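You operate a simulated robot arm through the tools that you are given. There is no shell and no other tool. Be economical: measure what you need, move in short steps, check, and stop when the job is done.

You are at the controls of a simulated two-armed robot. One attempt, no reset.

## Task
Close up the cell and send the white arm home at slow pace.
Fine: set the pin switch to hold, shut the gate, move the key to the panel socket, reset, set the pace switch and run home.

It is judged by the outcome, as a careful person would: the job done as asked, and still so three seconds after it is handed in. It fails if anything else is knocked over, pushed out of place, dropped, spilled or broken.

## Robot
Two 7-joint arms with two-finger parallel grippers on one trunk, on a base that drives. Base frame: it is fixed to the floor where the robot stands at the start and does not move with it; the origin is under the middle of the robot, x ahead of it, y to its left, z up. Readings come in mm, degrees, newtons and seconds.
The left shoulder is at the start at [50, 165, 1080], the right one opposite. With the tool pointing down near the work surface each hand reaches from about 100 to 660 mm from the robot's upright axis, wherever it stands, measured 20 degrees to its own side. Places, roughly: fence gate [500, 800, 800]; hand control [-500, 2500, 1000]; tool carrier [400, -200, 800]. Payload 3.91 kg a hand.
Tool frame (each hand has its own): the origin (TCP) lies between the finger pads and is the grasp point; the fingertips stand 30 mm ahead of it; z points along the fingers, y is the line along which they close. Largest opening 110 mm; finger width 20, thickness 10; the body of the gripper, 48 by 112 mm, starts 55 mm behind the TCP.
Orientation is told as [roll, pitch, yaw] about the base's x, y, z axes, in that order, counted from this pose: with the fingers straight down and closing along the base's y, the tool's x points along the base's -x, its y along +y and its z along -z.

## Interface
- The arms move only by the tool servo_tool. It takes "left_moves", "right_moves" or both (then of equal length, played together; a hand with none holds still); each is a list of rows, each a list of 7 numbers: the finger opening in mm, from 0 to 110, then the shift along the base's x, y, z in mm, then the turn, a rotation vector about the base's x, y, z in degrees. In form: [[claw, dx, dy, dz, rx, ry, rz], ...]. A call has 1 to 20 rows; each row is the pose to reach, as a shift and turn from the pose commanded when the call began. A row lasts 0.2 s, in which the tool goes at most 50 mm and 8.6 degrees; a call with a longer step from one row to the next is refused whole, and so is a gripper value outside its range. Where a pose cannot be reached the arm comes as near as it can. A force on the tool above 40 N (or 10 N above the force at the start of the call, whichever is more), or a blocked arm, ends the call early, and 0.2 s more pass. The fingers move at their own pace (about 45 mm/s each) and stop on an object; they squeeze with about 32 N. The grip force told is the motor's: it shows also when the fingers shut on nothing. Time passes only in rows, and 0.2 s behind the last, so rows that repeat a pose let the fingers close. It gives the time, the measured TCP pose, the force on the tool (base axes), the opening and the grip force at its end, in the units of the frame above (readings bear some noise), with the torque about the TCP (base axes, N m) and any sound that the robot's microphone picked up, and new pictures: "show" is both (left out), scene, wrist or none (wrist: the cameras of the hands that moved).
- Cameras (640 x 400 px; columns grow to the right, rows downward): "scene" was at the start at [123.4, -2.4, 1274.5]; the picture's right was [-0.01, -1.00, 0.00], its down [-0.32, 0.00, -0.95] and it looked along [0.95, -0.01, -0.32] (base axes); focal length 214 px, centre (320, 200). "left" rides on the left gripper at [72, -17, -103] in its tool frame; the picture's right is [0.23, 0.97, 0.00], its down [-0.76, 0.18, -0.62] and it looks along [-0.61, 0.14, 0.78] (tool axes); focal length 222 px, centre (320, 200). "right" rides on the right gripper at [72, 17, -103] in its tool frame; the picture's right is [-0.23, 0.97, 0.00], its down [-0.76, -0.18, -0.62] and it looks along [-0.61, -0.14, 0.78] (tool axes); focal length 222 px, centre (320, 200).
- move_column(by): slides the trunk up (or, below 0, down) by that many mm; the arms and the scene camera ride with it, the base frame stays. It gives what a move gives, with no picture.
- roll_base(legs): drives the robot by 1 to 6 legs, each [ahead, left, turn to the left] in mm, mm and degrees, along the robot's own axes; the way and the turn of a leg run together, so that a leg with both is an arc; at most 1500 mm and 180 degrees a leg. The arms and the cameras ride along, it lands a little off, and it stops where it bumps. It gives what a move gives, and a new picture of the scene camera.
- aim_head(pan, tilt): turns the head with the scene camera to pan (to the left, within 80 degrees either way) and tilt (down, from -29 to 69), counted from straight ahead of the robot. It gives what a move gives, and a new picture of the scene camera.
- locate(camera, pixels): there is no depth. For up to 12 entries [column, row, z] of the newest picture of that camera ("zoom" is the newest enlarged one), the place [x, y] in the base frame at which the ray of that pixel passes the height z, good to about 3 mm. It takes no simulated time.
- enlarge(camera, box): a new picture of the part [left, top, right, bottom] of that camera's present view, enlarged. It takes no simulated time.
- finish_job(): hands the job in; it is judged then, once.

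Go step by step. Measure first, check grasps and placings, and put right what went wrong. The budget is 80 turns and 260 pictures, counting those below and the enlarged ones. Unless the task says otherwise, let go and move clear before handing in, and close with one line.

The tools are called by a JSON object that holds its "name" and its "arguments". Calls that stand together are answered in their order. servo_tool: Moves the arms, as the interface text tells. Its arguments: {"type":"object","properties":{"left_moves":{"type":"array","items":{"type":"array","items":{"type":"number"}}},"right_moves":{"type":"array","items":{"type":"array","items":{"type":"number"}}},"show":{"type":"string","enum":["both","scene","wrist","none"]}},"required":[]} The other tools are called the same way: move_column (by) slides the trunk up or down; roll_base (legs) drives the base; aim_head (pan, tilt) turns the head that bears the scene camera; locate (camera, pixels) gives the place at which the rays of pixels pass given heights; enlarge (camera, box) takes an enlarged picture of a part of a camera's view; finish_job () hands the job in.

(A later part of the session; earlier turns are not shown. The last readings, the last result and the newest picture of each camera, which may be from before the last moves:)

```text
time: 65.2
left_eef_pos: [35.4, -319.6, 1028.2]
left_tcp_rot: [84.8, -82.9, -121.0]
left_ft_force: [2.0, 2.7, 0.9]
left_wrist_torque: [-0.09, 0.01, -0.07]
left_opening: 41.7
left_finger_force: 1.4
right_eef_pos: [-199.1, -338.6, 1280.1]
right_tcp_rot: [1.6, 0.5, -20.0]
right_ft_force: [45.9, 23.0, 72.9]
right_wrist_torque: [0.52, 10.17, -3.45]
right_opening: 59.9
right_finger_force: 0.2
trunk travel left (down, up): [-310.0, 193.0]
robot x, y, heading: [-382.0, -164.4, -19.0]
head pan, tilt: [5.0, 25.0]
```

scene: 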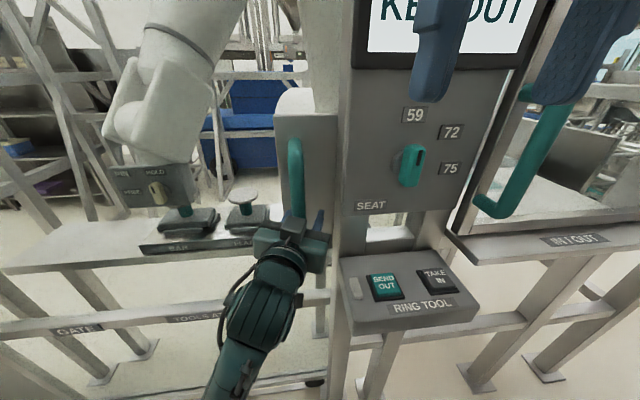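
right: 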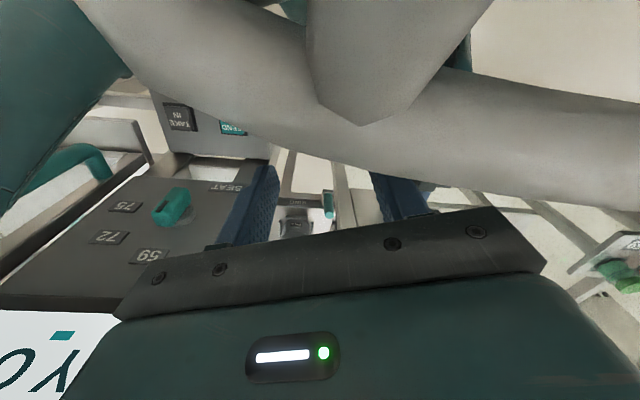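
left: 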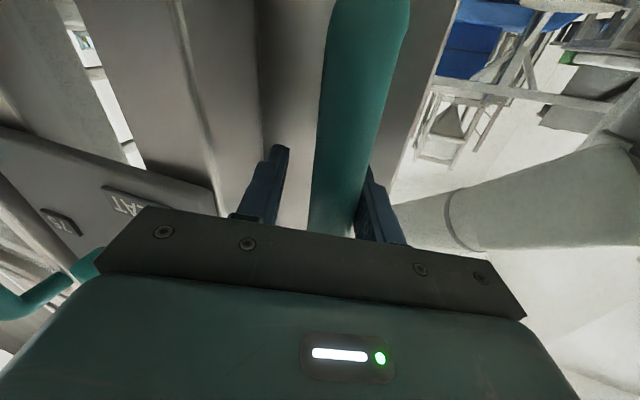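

Head bears on the right hand again; return it. The leaf looks almost shut; turn the base a few degrees right to press it home.

{"name": "aim_head", "arguments": {"pan": -25, "tilt": 42}}

{"name": "roll_base", "arguments": {"legs": [[0, 0, -4]]}}

{"name": "servo_tool", "arguments": {"left_moves": [[40, 0, 0, 0, 0, 0, 0]], "show": "wrist"}}

```text
time: 66.2
left_eef_pos: [35.0, -319.3, 1027.1]
left_tcp_rot: [84.6, -83.1, -120.9]
left_ft_force: [1.8, 2.6, 0.2]
left_wrist_torque: [-0.01, 0.05, -0.02]
left_opening: 41.9
left_finger_force: 1.8
right_eef_pos: [-201.7, -340.8, 1277.2]
right_tcp_rot: [0.4, 0.4, -19.0]
right_ft_force: [0.3, 0.1, 0.1]
right_wrist_torque: [-0.02, -0.02, 0.03]
right_opening: 60.0
right_finger_force: 0.0
trunk travel left (down, up): [-310.0, 193.0]
robot x, y, heading: [-383.3, -158.4, -19.0]
head pan, tilt: [-25.0, 42.0]
```

scene: 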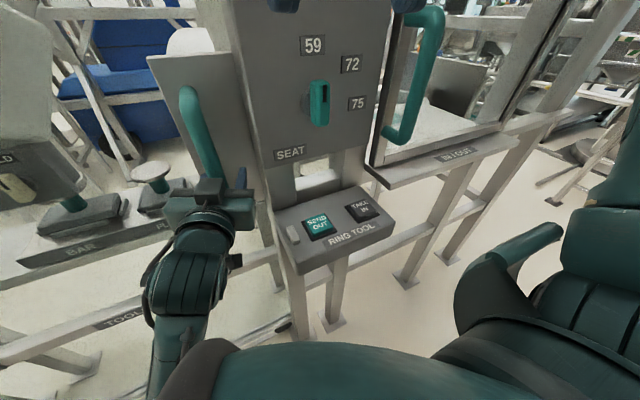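

```text
time: 67.1
left_eef_pos: [37.8, -324.6, 1027.5]
left_tcp_rot: [84.9, -83.1, -121.5]
left_ft_force: [7.1, 18.0, 0.2]
left_wrist_torque: [-0.09, 0.28, -0.21]
left_opening: 49.0
left_finger_force: 9.2
right_eef_pos: [-208.8, -346.5, 1277.1]
right_tcp_rot: [0.4, 0.3, -21.6]
right_ft_force: [-0.7, 0.6, -0.6]
right_wrist_torque: [0.02, 0.0, -0.01]
right_opening: 60.3
right_finger_force: 0.0
trunk travel left (down, up): [-310.0, 193.0]
robot x, y, heading: [-385.6, -160.7, -21.5]
head pan, tilt: [-25.0, 42.0]
stopped in leg 1: the force on the tool passed its limit at 52 N (the readings are from after the stop); the commanded pose is now the measured one
```

scene: 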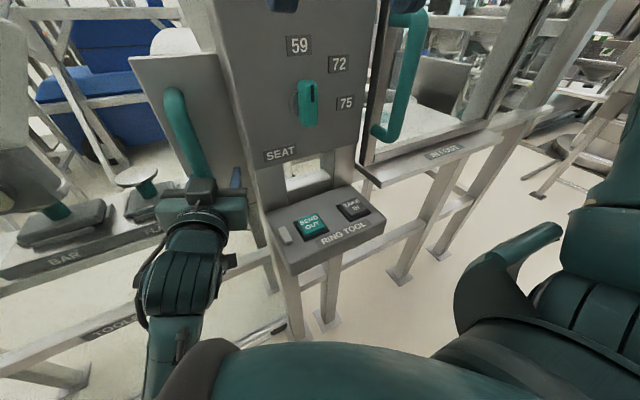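

```text
time: 67.5
left_eef_pos: [37.2, -326.6, 1029.4]
left_tcp_rot: [84.8, -83.1, -121.9]
left_ft_force: [7.6, 22.3, -0.1]
left_wrist_torque: [-0.38, 0.03, -0.25]
left_opening: 51.3
left_finger_force: 11.5
right_eef_pos: [-207.7, -345.2, 1276.8]
right_tcp_rot: [0.4, 0.3, -21.5]
right_ft_force: [-0.4, 0.6, 0.4]
right_wrist_torque: [0.03, 0.02, 0.0]
right_opening: 59.8
right_finger_force: 0.1
trunk travel left (down, up): [-310.0, 193.0]
robot x, y, heading: [-384.0, -159.9, -21.3]
head pan, tilt: [-25.0, 42.0]
```

left: 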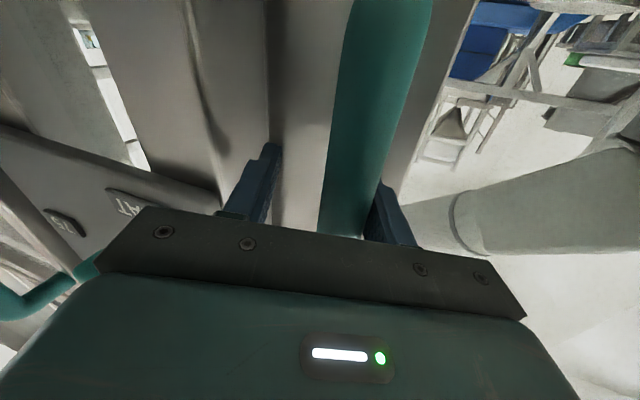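

The leaf holds against ~50 N: it's at its stop. Open, withdraw, and check.

{"name": "servo_tool", "arguments": {"left_moves": [[65, 0, 0, 0, 0, 0, 0], [65, -2, 5, 0, 0, 0, 0], [65, -24, 21, 0, 0, 0, 0], [65, -48, 39, 0, 0, 0, 0], [65, -72, 57, 0, 0, 0, 0], [65, -96, 75, 0, 0, 0, 0], [65, -120, 93, 0, 0, 0, 0]], "show": "scene"}}

{"name": "roll_base", "arguments": {"legs": [[-350, 100, 20]]}}

```text
time: 68.5
left_eef_pos: [-7.4, -289.2, 1093.7]
left_tcp_rot: [132.9, -75.2, -168.8]
left_ft_force: [0.3, -0.8, -0.7]
left_wrist_torque: [-0.01, 0.01, 0.01]
left_opening: 65.2
left_finger_force: 0.1
left hand out of reach, approached as far as the arm can: row 5
right_eef_pos: [-208.0, -347.9, 1276.5]
right_tcp_rot: [0.4, 0.3, -21.7]
right_ft_force: [0.2, 0.2, -0.3]
right_wrist_torque: [-0.01, 0.01, -0.02]
right_opening: 59.9
right_finger_force: 0.1
trunk travel left (down, up): [-310.0, 193.0]
robot x, y, heading: [-383.9, -158.9, -21.5]
head pan, tilt: [-25.0, 42.0]
stopped in row 5 (left hand): the arm was blocked; the commanded pose is now the measured one
```

scene: 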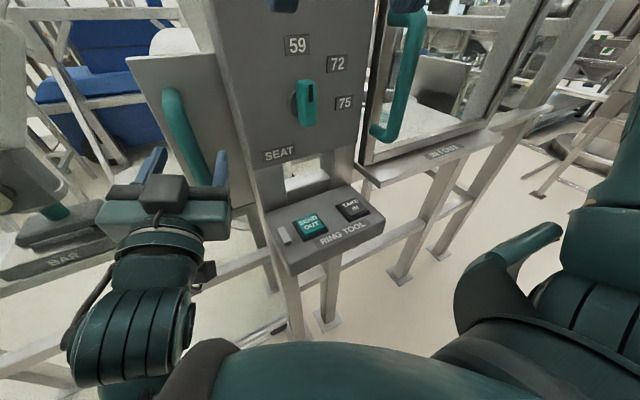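

```text
time: 70.9
left_eef_pos: [-309.9, 15.4, 1093.3]
left_tcp_rot: [133.4, -75.3, -149.4]
left_ft_force: [-0.4, 0.0, -0.1]
left_wrist_torque: [0.0, -0.02, 0.0]
left_opening: 65.0
left_finger_force: 0.1
right_eef_pos: [-480.8, -110.0, 1277.8]
right_tcp_rot: [0.5, 0.3, -1.8]
right_ft_force: [-0.3, 0.1, 0.6]
right_wrist_torque: [-0.01, -0.03, 0.02]
right_opening: 60.0
right_finger_force: 0.1
trunk travel left (down, up): [-310.0, 193.0]
robot x, y, heading: [-703.2, 7.1, -1.8]
head pan, tilt: [-25.0, 42.0]
```

scene: 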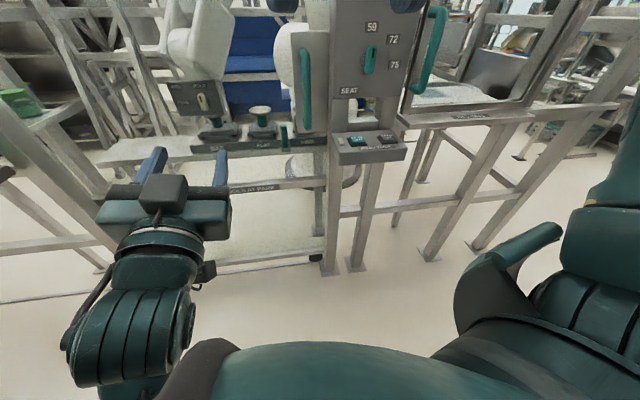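

Gate is shut: the caster (316,258) sits against post B. Rearrange arms to safe carry poses, then drive to the key shelf (key top ≈(245,633,1000) from two matching rays).

{"name": "servo_tool", "arguments": {"right_moves": [[60, 20, -20, -20, 0, 0, 0], [60, 40, -40, -40, 0, 0, 0], [60, 60, -60, -60, 0, 0, 0], [60, 80, -80, -80, 0, 0, 0], [60, 100, -100, -100, 0, 0, 0], [60, 120, -120, -120, 0, 0, 0], [60, 120, -140, -140, 0, 0, 0]], "left_moves": [[65, 0, 30, 0, 0, 0, 0], [65, 0, 60, 0, 0, 0, 0], [65, 0, 90, 10, 0, 0, 0], [65, 0, 120, 20, 0, 0, 0], [65, 0, 150, 30, 0, 0, 0], [65, 0, 180, 40, 0, 0, 0], [65, 0, 210, 50, 0, 0, 0]], "show": "none"}}

{"name": "aim_head", "arguments": {"pan": 30, "tilt": 25}}

```text
time: 72.5
left_eef_pos: [-253.1, 238.3, 1152.0]
left_tcp_rot: [133.3, -75.1, -149.3]
left_ft_force: [-0.6, -0.3, 0.0]
left_wrist_torque: [-0.01, 0.0, 0.0]
left_opening: 64.8
left_finger_force: 0.0
left hand out of reach, approached as far as the arm can: row 1, 2, 3, 4, 5, 6, 7
right_eef_pos: [-362.2, -251.2, 1136.7]
right_tcp_rot: [0.6, 0.3, -1.8]
right_ft_force: [-0.4, -0.6, -1.1]
right_wrist_torque: [0.05, 0.01, 0.01]
right_opening: 59.8
right_finger_force: 0.0
trunk travel left (down, up): [-310.0, 193.0]
robot x, y, heading: [-704.2, 8.7, -1.6]
head pan, tilt: [-25.0, 42.0]
```

```text
time: 73.7
left_eef_pos: [-253.5, 238.1, 1151.2]
left_tcp_rot: [133.1, -75.1, -149.3]
left_ft_force: [-0.2, -0.1, 0.1]
left_wrist_torque: [0.02, 0.0, 0.0]
left_opening: 65.1
left_finger_force: 0.1
right_eef_pos: [-360.4, -251.3, 1137.5]
right_tcp_rot: [0.5, 0.3, -1.7]
right_ft_force: [0.6, 0.0, 0.0]
right_wrist_torque: [-0.01, 0.0, 0.0]
right_opening: 59.7
right_finger_force: 0.0
trunk travel left (down, up): [-310.0, 193.0]
robot x, y, heading: [-708.1, 4.7, -1.5]
head pan, tilt: [30.0, 25.0]
```

scene: 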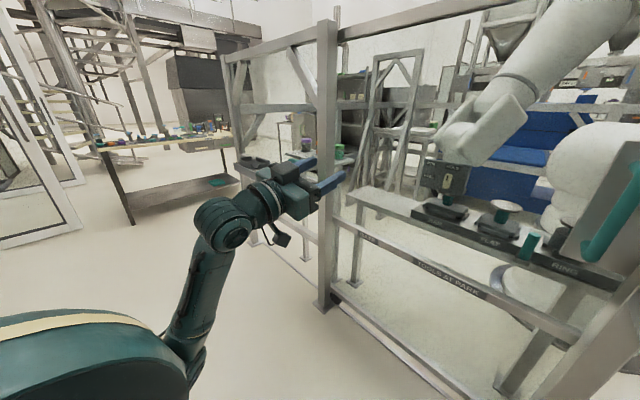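

Turn the left hand to point straight down (yaw −17°), then drive toward the shelf.

{"name": "servo_tool", "arguments": {"left_moves": [[70, 0, 0, 0, 1.7, 8.2, 0.7], [70, 0, 0, 0, 3.4, 16.4, 1.4], [70, 0, 0, 0, 5, 24.5, 2], [70, 0, 0, 0, 6.7, 32.7, 2.7], [70, 0, 0, 0, 8.4, 40.9, 3.4], [70, 0, 0, 0, 10, 49.1, 4.1], [70, 0, 0, 0, 11.7, 57.3, 4.7], [70, 0, 0, 0, 13.4, 65.5, 5.4], [70, 0, 0, 0, 15.1, 73.6, 6.1], [70, 0, 0, 0, 16.8, 81.8, 6.8], [70, 0, 0, 0, 18.4, 90, 7.4], [70, 0, 0, 0, 20.1, 98.2, 8.1], [70, 0, 0, 0, 20.1, 98.2, 8.1]], "show": "none"}}

{"name": "roll_base", "arguments": {"legs": [[300, 300, 0]]}}

```text
time: 76.5
left_eef_pos: [-252.0, 234.0, 1148.3]
left_tcp_rot: [0.1, 0.1, -16.9]
left_ft_force: [0.1, 0.5, -0.5]
left_wrist_torque: [-0.02, -0.02, -0.04]
left_opening: 70.0
left_finger_force: 0.1
right_eef_pos: [-360.9, -250.2, 1137.8]
right_tcp_rot: [0.4, 0.3, -1.7]
right_ft_force: [0.0, 0.6, 0.1]
right_wrist_torque: [-0.01, 0.0, -0.01]
right_opening: 59.7
right_finger_force: 0.0
trunk travel left (down, up): [-310.0, 193.0]
robot x, y, heading: [-704.8, 7.5, -1.7]
head pan, tilt: [30.0, 25.0]
```

```text
time: 79.8
left_eef_pos: [58.9, 523.4, 1146.7]
left_tcp_rot: [0.1, 0.0, -17.3]
left_ft_force: [-0.3, -0.5, 0.0]
left_wrist_torque: [0.05, -0.03, 0.03]
left_opening: 69.9
left_finger_force: 0.1
right_eef_pos: [-52.7, 37.1, 1137.3]
right_tcp_rot: [0.5, 0.2, -2.0]
right_ft_force: [-0.1, 0.8, -0.1]
right_wrist_torque: [0.02, 0.05, 0.02]
right_opening: 60.0
right_finger_force: 0.1
trunk travel left (down, up): [-310.0, 193.0]
robot x, y, heading: [-396.0, 296.7, -2.1]
head pan, tilt: [30.0, 25.0]
```

scene: 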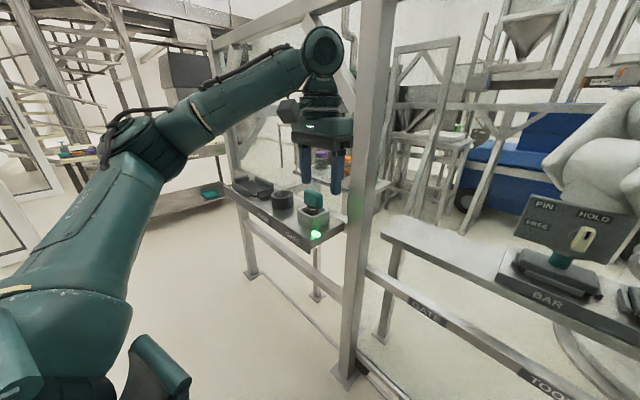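

Good view: the key (315,200) stands in the GATE box, PANEL cup at (283,200). Zoom in from both cameras.

{"name": "enlarge", "arguments": {"camera": "scene", "box": [220, 160, 380, 260]}}

{"name": "servo_tool", "arguments": {"left_moves": [[70, 0, 0, 0, 0, 0, 0]], "show": "wrist"}}

{"name": "enlarge", "arguments": {"camera": "left", "box": [300, 0, 640, 210]}}

```text
4.00 times, centred on (300, 210) of scene
```

zoom: 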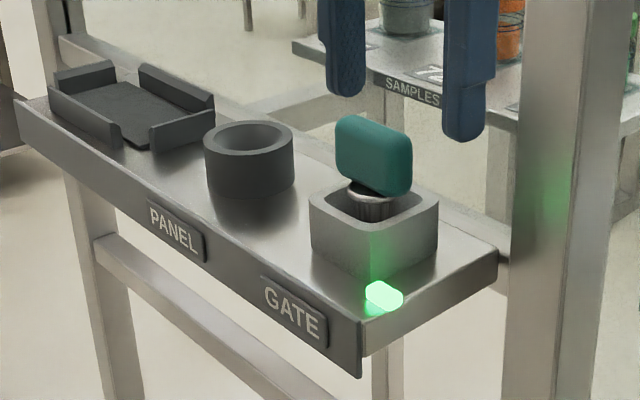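

```text
time: 80.2
left_eef_pos: [58.4, 522.8, 1148.0]
left_tcp_rot: [0.1, 0.0, -17.2]
left_ft_force: [0.4, 0.0, -0.3]
left_wrist_torque: [-0.05, -0.02, 0.0]
left_opening: 70.3
left_finger_force: 0.1
right_eef_pos: [-52.2, 35.4, 1137.0]
right_tcp_rot: [0.5, 0.3, -2.1]
right_ft_force: [0.1, 1.3, -0.1]
right_wrist_torque: [0.01, -0.01, -0.02]
right_opening: 60.2
right_finger_force: 0.0
trunk travel left (down, up): [-310.0, 193.0]
robot x, y, heading: [-396.1, 294.8, -1.8]
head pan, tilt: [30.0, 25.0]
```

left: 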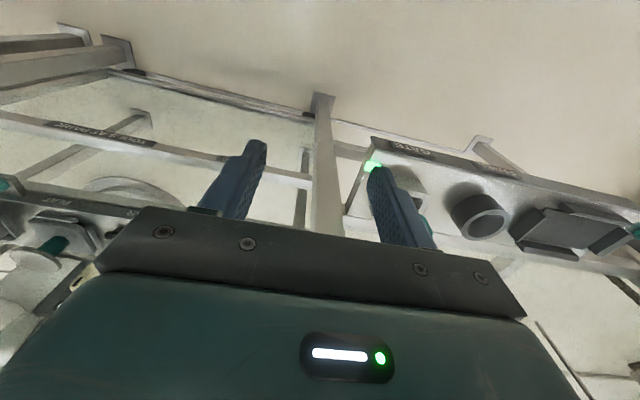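

```text
1.88 times, centred on (470, 105) of left
```

zoom: 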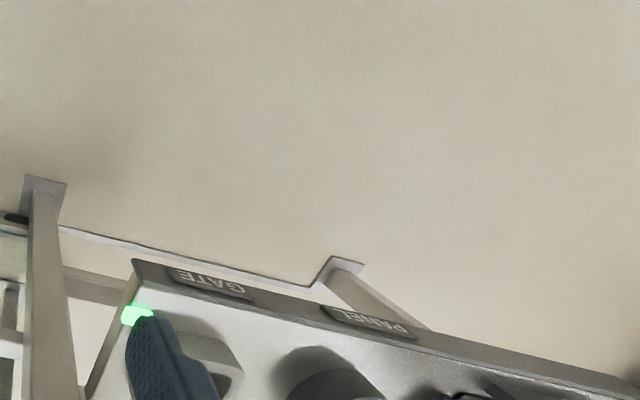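

Get rays for key, cup and box from the scene view, and move the hand so the wrist camera sees the key.

{"name": "locate", "arguments": {"camera": "scene", "pixels": [[313.2, 198.7, 1000], [313.2, 198.7, 950], [282, 195.7, 950], [282, 195.7, 900], [313.2, 213, 950], [313.2, 213, 900], [316, 234, 930], [316, 234, 900], [305.5, 193, 1000], [321.5, 204, 1000]]}}

{"name": "servo_tool", "arguments": {"left_moves": [[70, 0, 25, 0, 0, 0, 0], [70, 0, 50, 0, 0, 0, 0], [70, 0, 75, 0, 0, 0, 0], [70, 0, 100, 0, 0, 0, 0], [70, 0, 100, 0, 0, 0, 0]], "show": "wrist"}}

{"name": "enlarge", "arguments": {"camera": "left", "box": [230, 110, 550, 310]}}

```text
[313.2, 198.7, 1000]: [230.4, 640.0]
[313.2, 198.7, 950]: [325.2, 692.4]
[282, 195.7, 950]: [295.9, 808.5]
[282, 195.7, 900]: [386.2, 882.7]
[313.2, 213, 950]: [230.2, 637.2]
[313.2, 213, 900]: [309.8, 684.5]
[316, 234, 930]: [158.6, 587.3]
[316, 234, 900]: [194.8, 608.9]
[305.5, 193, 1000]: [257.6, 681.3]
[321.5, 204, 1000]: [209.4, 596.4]
```

```text
time: 81.3
left_eef_pos: [58.4, 624.3, 1147.5]
left_tcp_rot: [0.1, 0.1, -17.2]
left_ft_force: [-0.3, -0.3, 0.3]
left_wrist_torque: [-0.02, -0.03, -0.03]
left_opening: 69.9
left_finger_force: 0.1
right_eef_pos: [-53.2, 35.5, 1137.5]
right_tcp_rot: [0.7, 0.3, -2.1]
right_ft_force: [0.4, 0.5, 0.4]
right_wrist_torque: [-0.02, -0.03, 0.03]
right_opening: 60.0
right_finger_force: 0.0
trunk travel left (down, up): [-310.0, 193.0]
robot x, y, heading: [-395.0, 299.6, -1.8]
head pan, tilt: [30.0, 25.0]
```

left: 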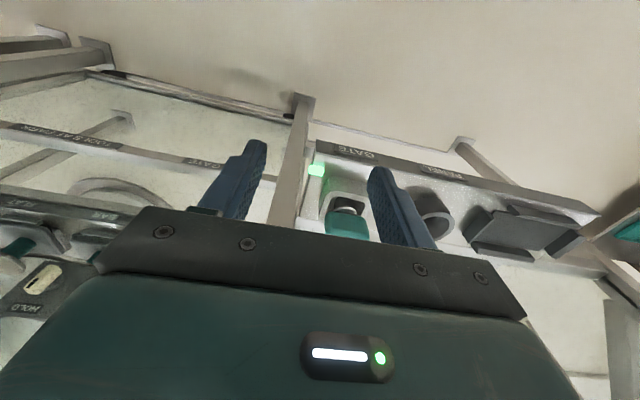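

```text
2.00 times, centred on (390, 210) of left
```

zoom: 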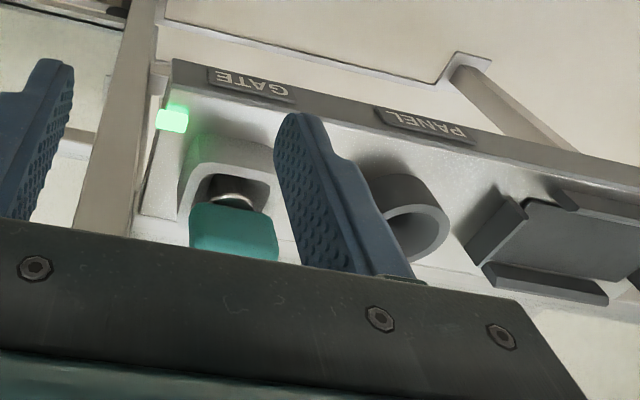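

{"name": "locate", "arguments": {"camera": "left", "pixels": [[346, 218, 1000], [346, 218, 950], [438.5, 227, 950], [438.5, 227, 900], [316, 169, 930], [316, 169, 900], [345, 207, 950], [345, 207, 900], [326, 218, 1000], [368, 225, 1000]]}}

```text
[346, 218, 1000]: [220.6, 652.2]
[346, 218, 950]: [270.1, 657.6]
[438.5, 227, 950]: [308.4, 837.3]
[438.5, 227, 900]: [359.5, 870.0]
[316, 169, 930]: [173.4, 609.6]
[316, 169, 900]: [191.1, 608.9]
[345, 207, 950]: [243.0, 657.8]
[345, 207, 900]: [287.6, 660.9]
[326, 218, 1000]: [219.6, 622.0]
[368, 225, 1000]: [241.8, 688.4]
```

Key ≈(230,643), lamp (188,607,906). The paddle's broad faces look across the fence; better to grip the thin direction. Rotate the hand +90° about vertical and look again.

{"name": "servo_tool", "arguments": {"left_moves": [[70, 0, 0, 0, 0, 0, 8.2], [70, 0, 0, 0, 0, 0, 16.4], [70, 0, 0, 0, 0, 0, 24.6], [70, 0, 0, 0, 0, 0, 32.8], [70, 0, 0, 0, 0, 0, 41], [70, 0, 0, 0, 0, 0, 49.2], [70, 0, 0, 0, 0, 0, 57.4], [70, 0, 0, 0, 0, 0, 65.6], [70, 0, 0, 0, 0, 0, 73.8], [70, 0, 0, 0, 0, 0, 82], [70, 0, 0, 0, 0, 0, 88.5], [70, 0, 0, 0, 0, 0, 88.5]], "show": "both"}}

```text
time: 84.0
left_eef_pos: [57.9, 622.7, 1147.1]
left_tcp_rot: [0.0, 0.0, 71.4]
left_ft_force: [0.1, 0.7, -0.7]
left_wrist_torque: [-0.01, 0.01, 0.0]
left_opening: 70.1
left_finger_force: 0.1
right_eef_pos: [-51.8, 36.5, 1136.9]
right_tcp_rot: [0.6, 0.3, -2.0]
right_ft_force: [0.6, -0.2, -1.0]
right_wrist_torque: [-0.02, 0.0, -0.01]
right_opening: 60.0
right_finger_force: 0.1
trunk travel left (down, up): [-310.0, 193.0]
robot x, y, heading: [-395.9, 299.5, -1.8]
head pan, tilt: [30.0, 25.0]
```

scene: 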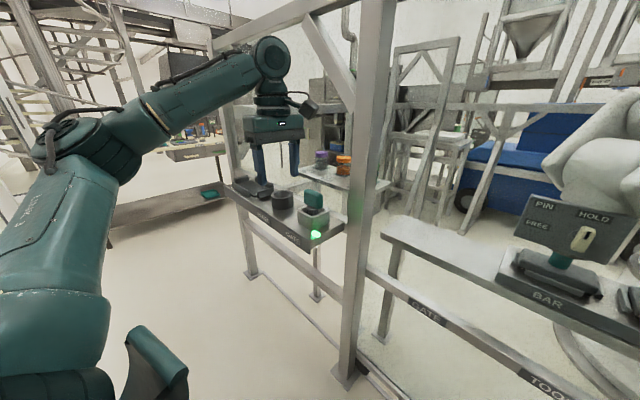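
left: 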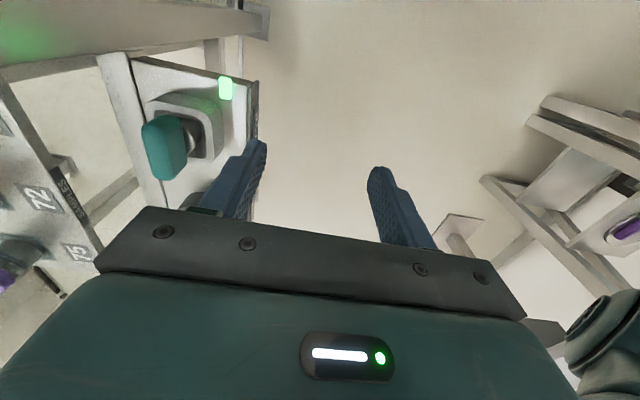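

Rotation works. Drive ahead 140 to bring the key under the hand.

{"name": "roll_base", "arguments": {"legs": [[140, 0, 0]]}}

{"name": "servo_tool", "arguments": {"left_moves": [[70, 0, 0, 0, 0, 0, 0]], "show": "wrist"}}

{"name": "enlarge", "arguments": {"camera": "left", "box": [160, 40, 480, 240]}}

```text
time: 85.3
left_eef_pos: [196.8, 618.0, 1148.3]
left_tcp_rot: [0.2, 0.2, 71.3]
left_ft_force: [0.0, 0.2, -0.4]
left_wrist_torque: [-0.02, 0.08, -0.01]
left_opening: 70.0
left_finger_force: 0.1
right_eef_pos: [85.4, 32.1, 1136.8]
right_tcp_rot: [0.5, 0.3, -2.1]
right_ft_force: [0.2, -0.1, 0.1]
right_wrist_torque: [-0.01, 0.02, -0.02]
right_opening: 60.0
right_finger_force: 0.0
trunk travel left (down, up): [-310.0, 193.0]
robot x, y, heading: [-257.4, 292.0, -1.9]
head pan, tilt: [30.0, 25.0]
```

scene: 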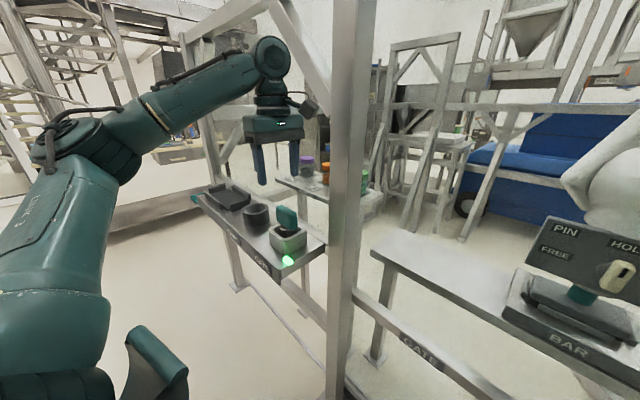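

```text
time: 85.7
left_eef_pos: [196.5, 618.1, 1147.8]
left_tcp_rot: [0.1, 0.0, 71.2]
left_ft_force: [0.1, -0.5, 0.7]
left_wrist_torque: [0.01, 0.01, 0.01]
left_opening: 70.1
left_finger_force: 0.0
right_eef_pos: [85.9, 31.1, 1138.0]
right_tcp_rot: [0.4, 0.3, -2.1]
right_ft_force: [0.5, 0.8, -0.4]
right_wrist_torque: [0.0, 0.0, 0.0]
right_opening: 60.0
right_finger_force: 0.1
trunk travel left (down, up): [-310.0, 193.0]
robot x, y, heading: [-255.0, 289.7, -2.0]
head pan, tilt: [30.0, 25.0]
```

left: 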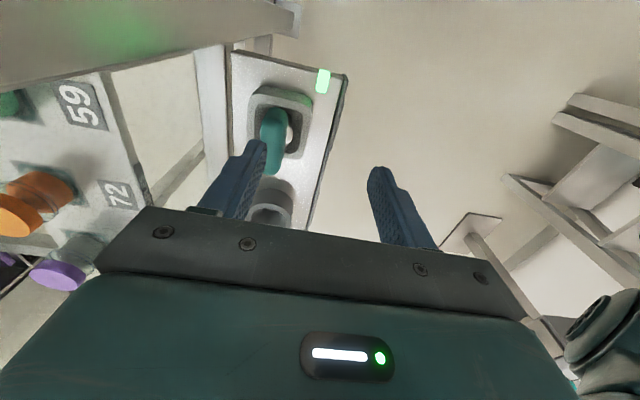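

```text
2.00 times, centred on (320, 140) of left
```

zoom: 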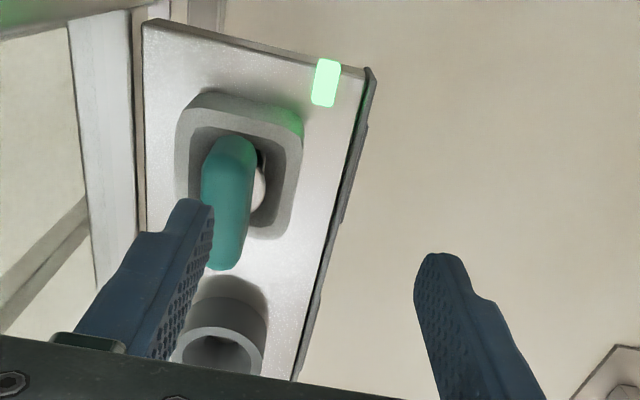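

{"name": "locate", "arguments": {"camera": "zoom", "pixels": [[230, 150, 1000], [230, 150, 960], [228, 245, 1000], [228, 245, 960], [325, 82, 906], [222, 345, 940], [222, 345, 920], [240, 165, 930], [240, 165, 910]]}}

{"name": "enlarge", "arguments": {"camera": "scene", "box": [200, 170, 360, 270]}}

```text
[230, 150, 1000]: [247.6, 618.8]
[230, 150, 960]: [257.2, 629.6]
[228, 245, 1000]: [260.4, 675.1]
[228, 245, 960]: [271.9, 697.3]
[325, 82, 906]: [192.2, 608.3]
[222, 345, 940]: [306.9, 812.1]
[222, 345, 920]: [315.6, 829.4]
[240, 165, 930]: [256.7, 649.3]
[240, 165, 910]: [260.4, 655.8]
```

```text
4.00 times, centred on (280, 220) of scene
```

zoom: 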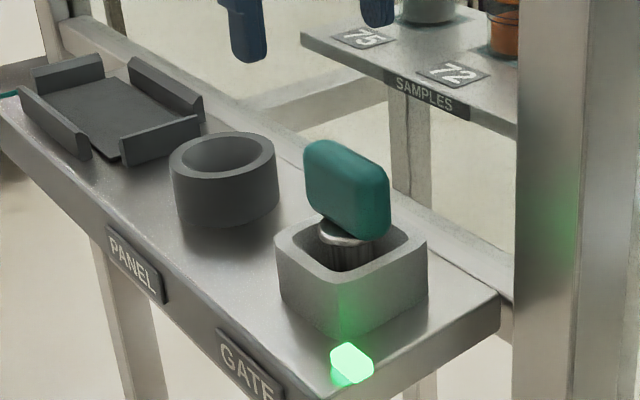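

{"name": "locate", "arguments": {"camera": "zoom", "pixels": [[310, 148, 1000], [310, 148, 960], [386, 178, 1000], [386, 178, 960], [223, 158, 940], [223, 158, 920], [350, 240, 940], [350, 240, 920], [351, 362, 906], [340, 232, 980], [340, 232, 940]]}}

```text
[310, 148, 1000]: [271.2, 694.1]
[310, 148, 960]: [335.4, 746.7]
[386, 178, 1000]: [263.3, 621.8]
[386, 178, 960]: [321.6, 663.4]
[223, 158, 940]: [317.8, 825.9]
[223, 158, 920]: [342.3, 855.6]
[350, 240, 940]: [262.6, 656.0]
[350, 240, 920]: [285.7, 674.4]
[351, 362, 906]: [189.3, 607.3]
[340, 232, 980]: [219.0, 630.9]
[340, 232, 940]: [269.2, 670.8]
```

Paddle centre ≈(251,643), top z≈1013; GATE box top ≈948; PANEL cup centre ≈(301,802,954). Move above the key and descend to z≈1040.

{"name": "servo_tool", "arguments": {"left_moves": [[70, 27, 13, 0, 0, 0, 0], [70, 54, 26, 0, 0, 0, 0], [70, 54, 26, -30, 0, 0, 0], [70, 54, 26, -60, 0, 0, 0], [70, 54, 26, -90, 0, 0, 0], [70, 54, 26, -108, 0, 0, 0], [70, 54, 26, -108, 0, 0, 0]], "show": "both"}}

{"name": "enlarge", "arguments": {"camera": "left", "box": [200, 60, 440, 210]}}

```text
time: 87.3
left_eef_pos: [250.1, 643.6, 1039.1]
left_tcp_rot: [0.0, 0.0, 71.2]
left_ft_force: [-0.6, 0.2, -0.3]
left_wrist_torque: [-0.02, -0.04, -0.02]
left_opening: 69.9
left_finger_force: 0.0
right_eef_pos: [85.5, 32.0, 1138.0]
right_tcp_rot: [0.4, 0.4, -2.1]
right_ft_force: [0.4, 0.4, 0.4]
right_wrist_torque: [-0.03, 0.0, -0.04]
right_opening: 60.1
right_finger_force: 0.0
trunk travel left (down, up): [-310.0, 193.0]
robot x, y, heading: [-257.8, 293.4, -2.1]
head pan, tilt: [30.0, 25.0]
```

scene: 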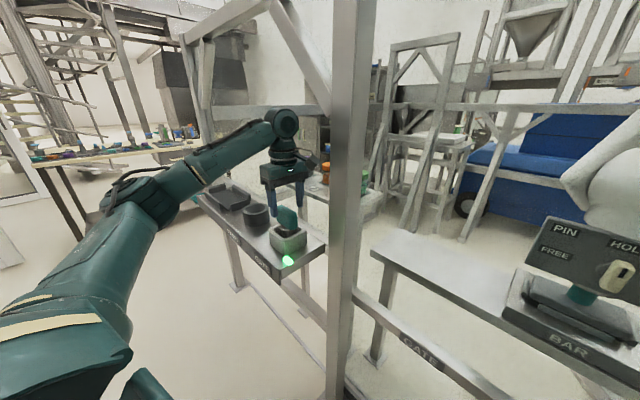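
left: 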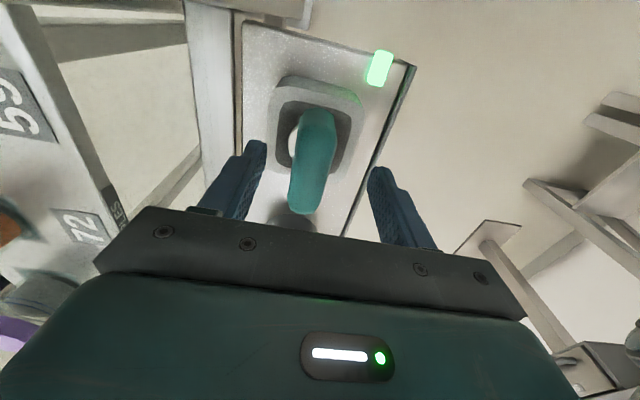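

```text
2.67 times, centred on (320, 135) of left
```

zoom: 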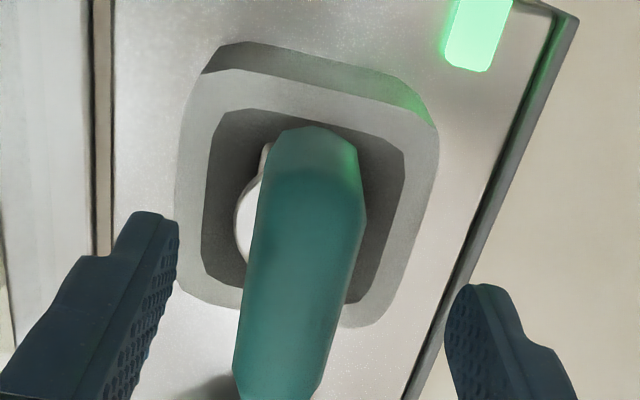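

Paddle is centred between the fingers. Descend to z≈992 and close.

{"name": "servo_tool", "arguments": {"left_moves": [[70, 1, 0, -16, 0, 0, 0], [70, 1, 0, -32, 0, 0, 0], [70, 1, 0, -46, 0, 0, 0], [0, 1, 0, -46, 0, 0, 0], [0, 1, 0, -46, 0, 0, 0], [0, 1, 0, -46, 0, 0, 0], [0, 1, 0, -46, 0, 0, 0]], "show": "wrist"}}

```text
time: 88.9
left_eef_pos: [252.8, 643.6, 993.7]
left_tcp_rot: [0.1, 0.1, 71.2]
left_ft_force: [6.3, -1.2, -0.8]
left_wrist_torque: [-0.07, -0.55, -0.07]
left_opening: 27.8
left_finger_force: 32.1
right_eef_pos: [86.8, 32.1, 1138.1]
right_tcp_rot: [0.4, 0.2, -2.0]
right_ft_force: [-0.2, -0.5, -1.1]
right_wrist_torque: [0.01, 0.0, -0.01]
right_opening: 60.3
right_finger_force: 0.0
trunk travel left (down, up): [-310.0, 193.0]
robot x, y, heading: [-264.1, 293.5, -1.9]
head pan, tilt: [30.0, 25.0]
```

left: 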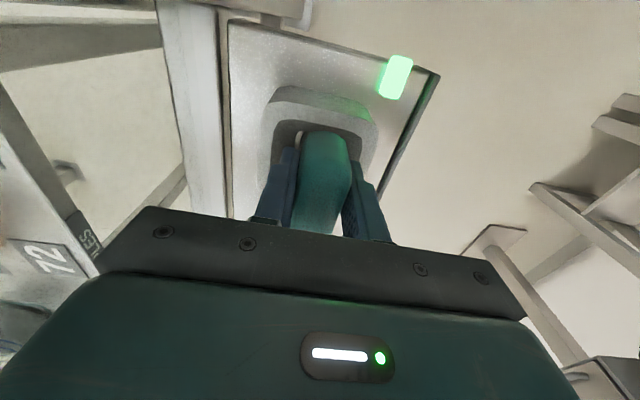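

Key gripped (27.8 mm). Lift straight up gently.

{"name": "servo_tool", "arguments": {"left_moves": [[0, 0, 0, 8, 0, 0, 0], [0, 0, 0, 16, 0, 0, 0], [0, 0, 0, 28, 0, 0, 0], [0, 0, 0, 42, 0, 0, 0], [0, 0, 0, 58, 0, 0, 0], [0, 0, 0, 74, 0, 0, 0], [0, 0, 0, 90, 0, 0, 0]], "show": "both"}}

{"name": "enlarge", "arguments": {"camera": "scene", "box": [200, 130, 360, 270]}}

```text
time: 90.5
left_eef_pos: [251.5, 644.9, 1083.5]
left_tcp_rot: [0.0, 0.1, 71.4]
left_ft_force: [-0.1, -0.1, -2.0]
left_wrist_torque: [-0.01, 0.0, -0.01]
left_opening: 27.7
left_finger_force: 32.3
right_eef_pos: [86.5, 31.8, 1137.4]
right_tcp_rot: [0.6, 0.3, -2.1]
right_ft_force: [-0.6, -0.2, -0.2]
right_wrist_torque: [0.01, -0.02, 0.01]
right_opening: 60.1
right_finger_force: 0.0
trunk travel left (down, up): [-310.0, 193.0]
robot x, y, heading: [-259.7, 290.7, -1.7]
head pan, tilt: [30.0, 25.0]
```

scene: 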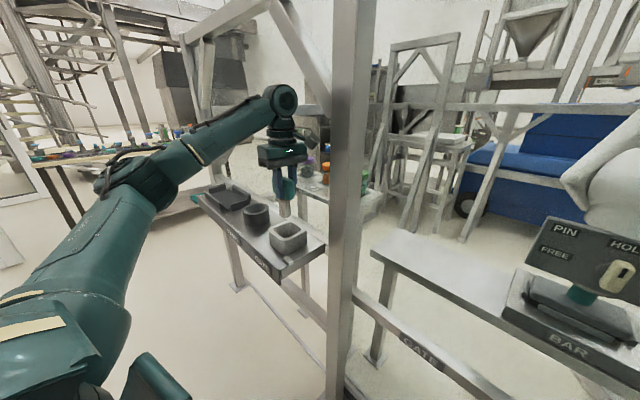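
left: 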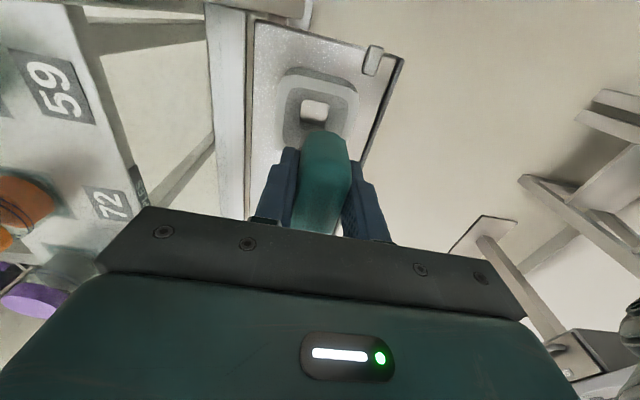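

```text
2.86 times, centred on (280, 200) of scene
```

zoom: 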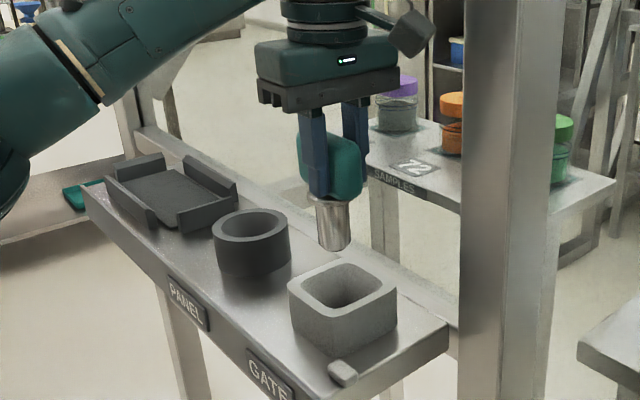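

Key out, lamp off; it has a round plug. Drive left ~157 mm to hang over the PANEL cup.

{"name": "roll_base", "arguments": {"legs": [[44, 156, 0]]}}

{"name": "servo_tool", "arguments": {"left_moves": [[0, 0, 0, 0, 0, 0, 0]], "show": "wrist"}}

{"name": "enlarge", "arguments": {"camera": "left", "box": [200, 40, 440, 240]}}

{"name": "enlarge", "arguments": {"camera": "scene", "box": [200, 130, 400, 270]}}

```text
time: 92.5
left_eef_pos: [301.5, 804.1, 1082.8]
left_tcp_rot: [0.0, 0.1, 71.3]
left_ft_force: [-1.1, -0.1, -2.7]
left_wrist_torque: [-0.02, -0.03, -0.01]
left_opening: 28.0
left_finger_force: 31.7
right_eef_pos: [134.8, 190.3, 1137.6]
right_tcp_rot: [0.5, 0.3, -2.0]
right_ft_force: [0.1, -0.2, -0.4]
right_wrist_torque: [-0.02, 0.03, -0.03]
right_opening: 60.2
right_finger_force: 0.0
trunk travel left (down, up): [-310.0, 193.0]
robot x, y, heading: [-210.3, 452.4, -1.9]
head pan, tilt: [30.0, 25.0]
```

scene: 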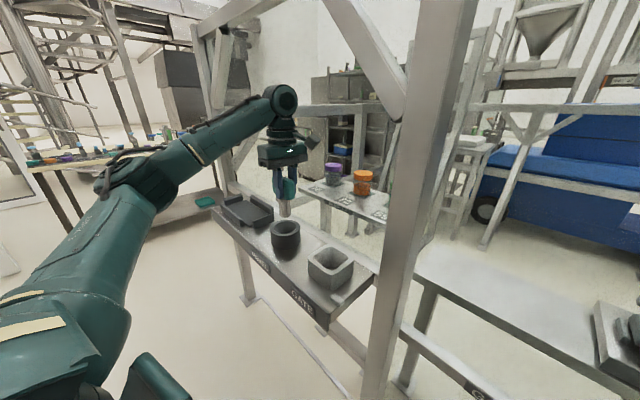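

```text
time: 92.9
left_eef_pos: [301.1, 802.9, 1083.3]
left_tcp_rot: [0.3, 0.1, 71.3]
left_ft_force: [0.5, -0.8, -1.8]
left_wrist_torque: [-0.05, 0.0, 0.01]
left_opening: 27.5
left_finger_force: 32.4
right_eef_pos: [134.8, 190.6, 1137.2]
right_tcp_rot: [0.5, 0.3, -2.0]
right_ft_force: [0.2, -0.1, 0.3]
right_wrist_torque: [0.02, 0.0, 0.0]
right_opening: 60.3
right_finger_force: 0.0
trunk travel left (down, up): [-310.0, 193.0]
robot x, y, heading: [-207.2, 451.1, -1.7]
head pan, tilt: [30.0, 25.0]
```

left: 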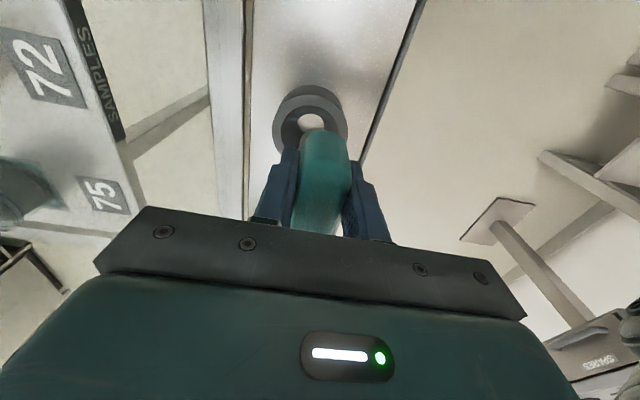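

```text
2.00 times, centred on (320, 140) of left
```

zoom: 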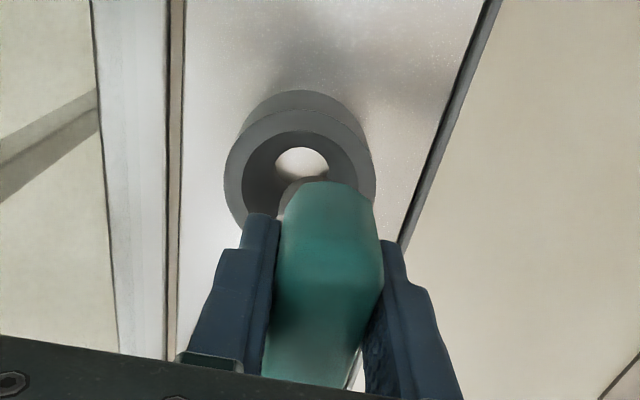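

```text
2.86 times, centred on (300, 200) of scene
```

zoom: 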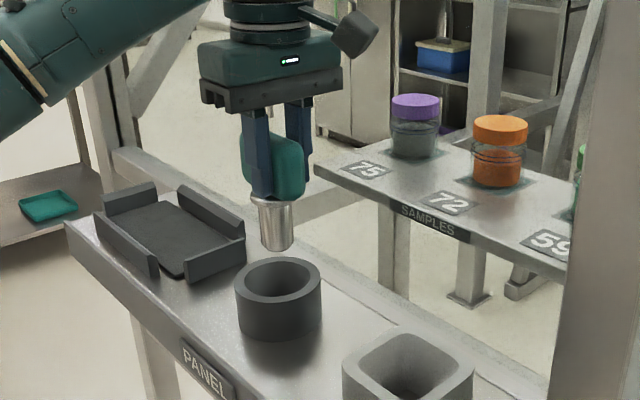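

Refine the cup centre with fresh rays from both cameras.

{"name": "locate", "arguments": {"camera": "zoom", "pixels": [[278, 280, 954], [278, 280, 944], [235, 283, 954], [321, 281, 954], [278, 258, 954], [278, 305, 954], [405, 365, 948], [405, 365, 938]]}}

{"name": "locate", "arguments": {"camera": "left", "pixels": [[310, 132, 954], [310, 132, 944], [272, 127, 954], [348, 134, 954], [312, 95, 954], [311, 106, 954]]}}

{"name": "enlarge", "arguments": {"camera": "left", "box": [260, 70, 360, 170]}}

```text
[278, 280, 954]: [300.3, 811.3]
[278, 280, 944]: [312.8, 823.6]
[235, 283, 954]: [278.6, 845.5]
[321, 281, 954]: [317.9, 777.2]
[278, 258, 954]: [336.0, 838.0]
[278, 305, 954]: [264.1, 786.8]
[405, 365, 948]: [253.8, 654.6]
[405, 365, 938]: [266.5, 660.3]
```

```text
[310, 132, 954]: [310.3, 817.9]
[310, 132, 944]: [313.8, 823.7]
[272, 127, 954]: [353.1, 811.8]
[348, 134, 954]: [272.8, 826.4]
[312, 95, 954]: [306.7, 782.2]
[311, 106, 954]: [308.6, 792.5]
```

```text
4.00 times, centred on (310, 120) of left
```

zoom: 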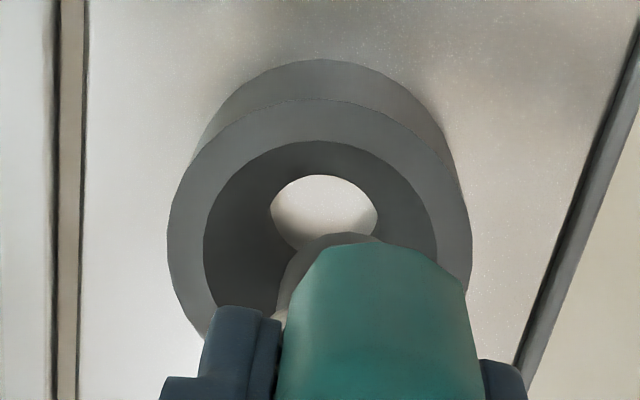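

{"name": "enlarge", "arguments": {"camera": "scene", "box": [240, 160, 340, 230]}}

```text
5.71 times, centred on (290, 195) of scene
```

zoom: 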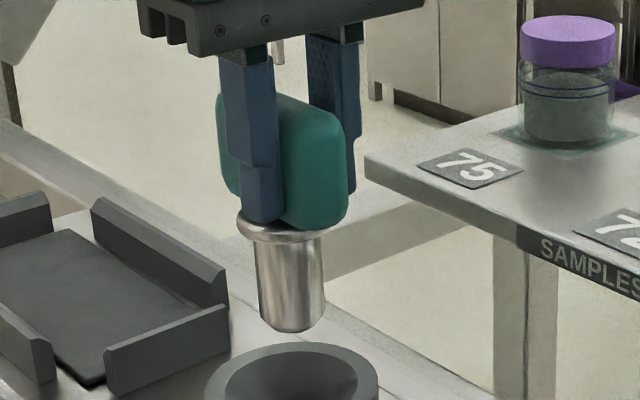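

{"name": "locate", "arguments": {"camera": "zoom", "pixels": [[292, 322, 996], [292, 322, 1006], [295, 395, 945], [292, 235, 1045], [262, 222, 1053]]}}

```text
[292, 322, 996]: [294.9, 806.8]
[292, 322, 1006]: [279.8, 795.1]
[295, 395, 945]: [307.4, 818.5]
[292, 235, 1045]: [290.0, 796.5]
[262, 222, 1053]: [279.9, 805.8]
```

Estimates of the cup centre lie between (302,808) and (312,820). Move +(6,+11), lower 35 so the plug hangs just above the rim, and compare visually.

{"name": "servo_tool", "arguments": {"left_moves": [[0, 6, 11, 0, 0, 0, 0], [0, 6, 11, -18, 0, 0, 0], [0, 6, 11, -35, 0, 0, 0], [0, 6, 11, -35, 0, 0, 0]], "show": "wrist"}}

{"name": "enlarge", "arguments": {"camera": "scene", "box": [240, 180, 340, 250]}}

{"name": "enlarge", "arguments": {"camera": "left", "box": [260, 70, 360, 170]}}

```text
time: 93.9
left_eef_pos: [306.9, 813.0, 1048.5]
left_tcp_rot: [0.0, 0.1, 71.3]
left_ft_force: [-0.4, -0.3, -2.4]
left_wrist_torque: [0.0, -0.01, 0.0]
left_opening: 28.0
left_finger_force: 32.0
right_eef_pos: [135.0, 191.1, 1137.0]
right_tcp_rot: [0.5, 0.2, -2.1]
right_ft_force: [0.0, 0.0, 0.4]
right_wrist_torque: [0.0, 0.03, -0.02]
right_opening: 60.0
right_finger_force: 0.0
trunk travel left (down, up): [-310.0, 193.0]
robot x, y, heading: [-209.8, 448.6, -2.1]
head pan, tilt: [30.0, 25.0]
```

left: 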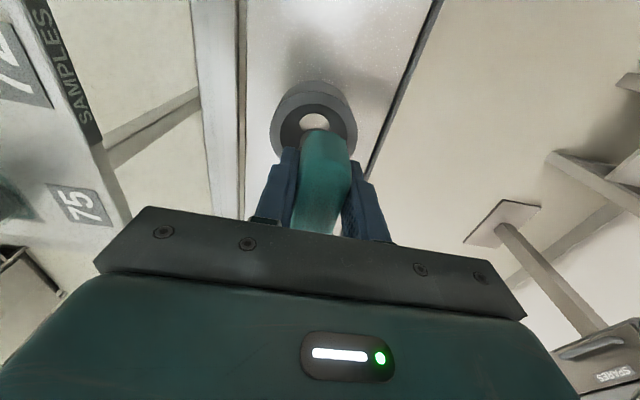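

```text
5.71 times, centred on (290, 215) of scene
```

zoom: 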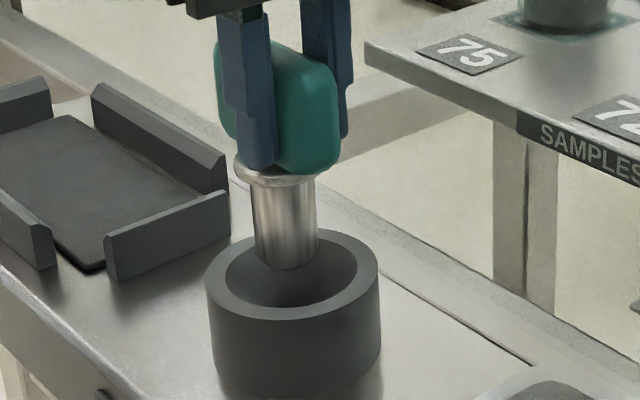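

```text
4.00 times, centred on (310, 120) of left
```

zoom: 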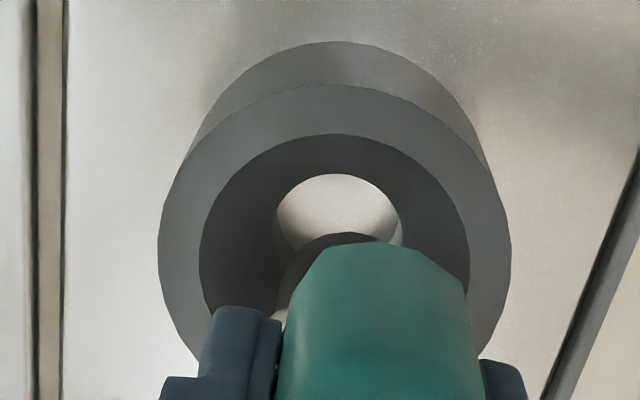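

Plug and cup appear aligned within ~5 mm; the cup's inner mouth is wide. Lower gently 30 mm with the force guard.

{"name": "servo_tool", "arguments": {"left_moves": [[0, 0, 0, -10, 0, 0, 0], [0, 0, 0, -20, 0, 0, 0], [0, 0, 0, -28, 0, 0, 0], [0, 0, 0, -28, 0, 0, 0]], "show": "wrist"}}

{"name": "enlarge", "arguments": {"camera": "scene", "box": [240, 180, 340, 250]}}

{"name": "enlarge", "arguments": {"camera": "left", "box": [260, 70, 360, 170]}}

```text
time: 94.9
left_eef_pos: [307.7, 813.6, 1019.6]
left_tcp_rot: [0.1, 0.1, 71.4]
left_ft_force: [0.2, -0.5, -2.5]
left_wrist_torque: [-0.04, 0.02, 0.0]
left_opening: 27.5
left_finger_force: 32.2
right_eef_pos: [135.3, 190.3, 1139.1]
right_tcp_rot: [0.5, 0.2, -2.0]
right_ft_force: [0.7, 0.5, -0.4]
right_wrist_torque: [0.02, -0.03, -0.01]
right_opening: 59.8
right_finger_force: 0.0
trunk travel left (down, up): [-310.0, 193.0]
robot x, y, heading: [-212.9, 453.2, -2.1]
head pan, tilt: [30.0, 25.0]
```

left: 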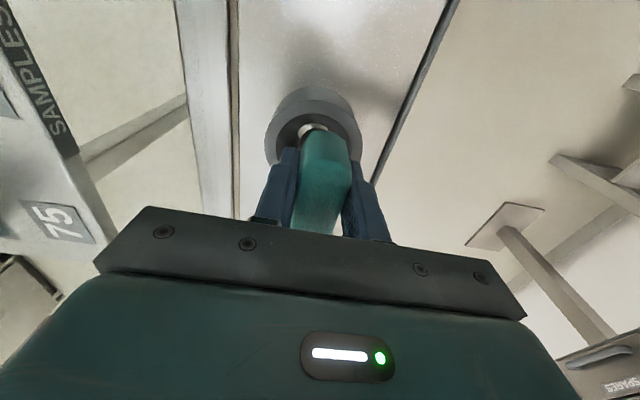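

```text
5.71 times, centred on (290, 215) of scene
```

zoom: 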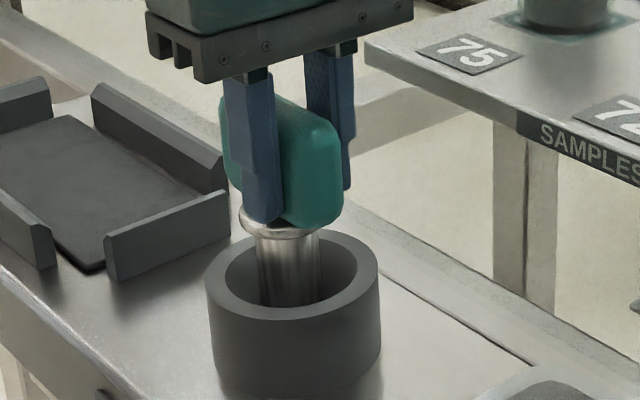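

```text
4.00 times, centred on (310, 120) of left
```

zoom: 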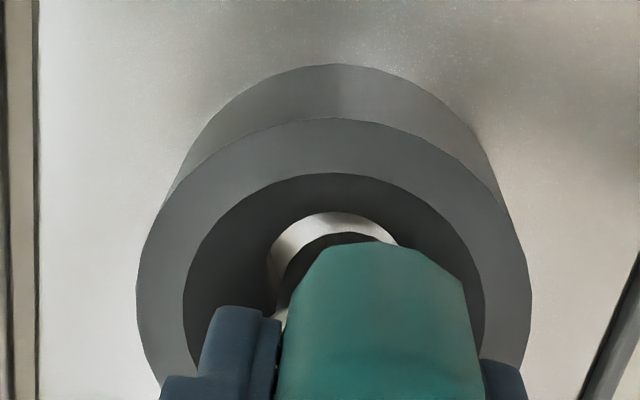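

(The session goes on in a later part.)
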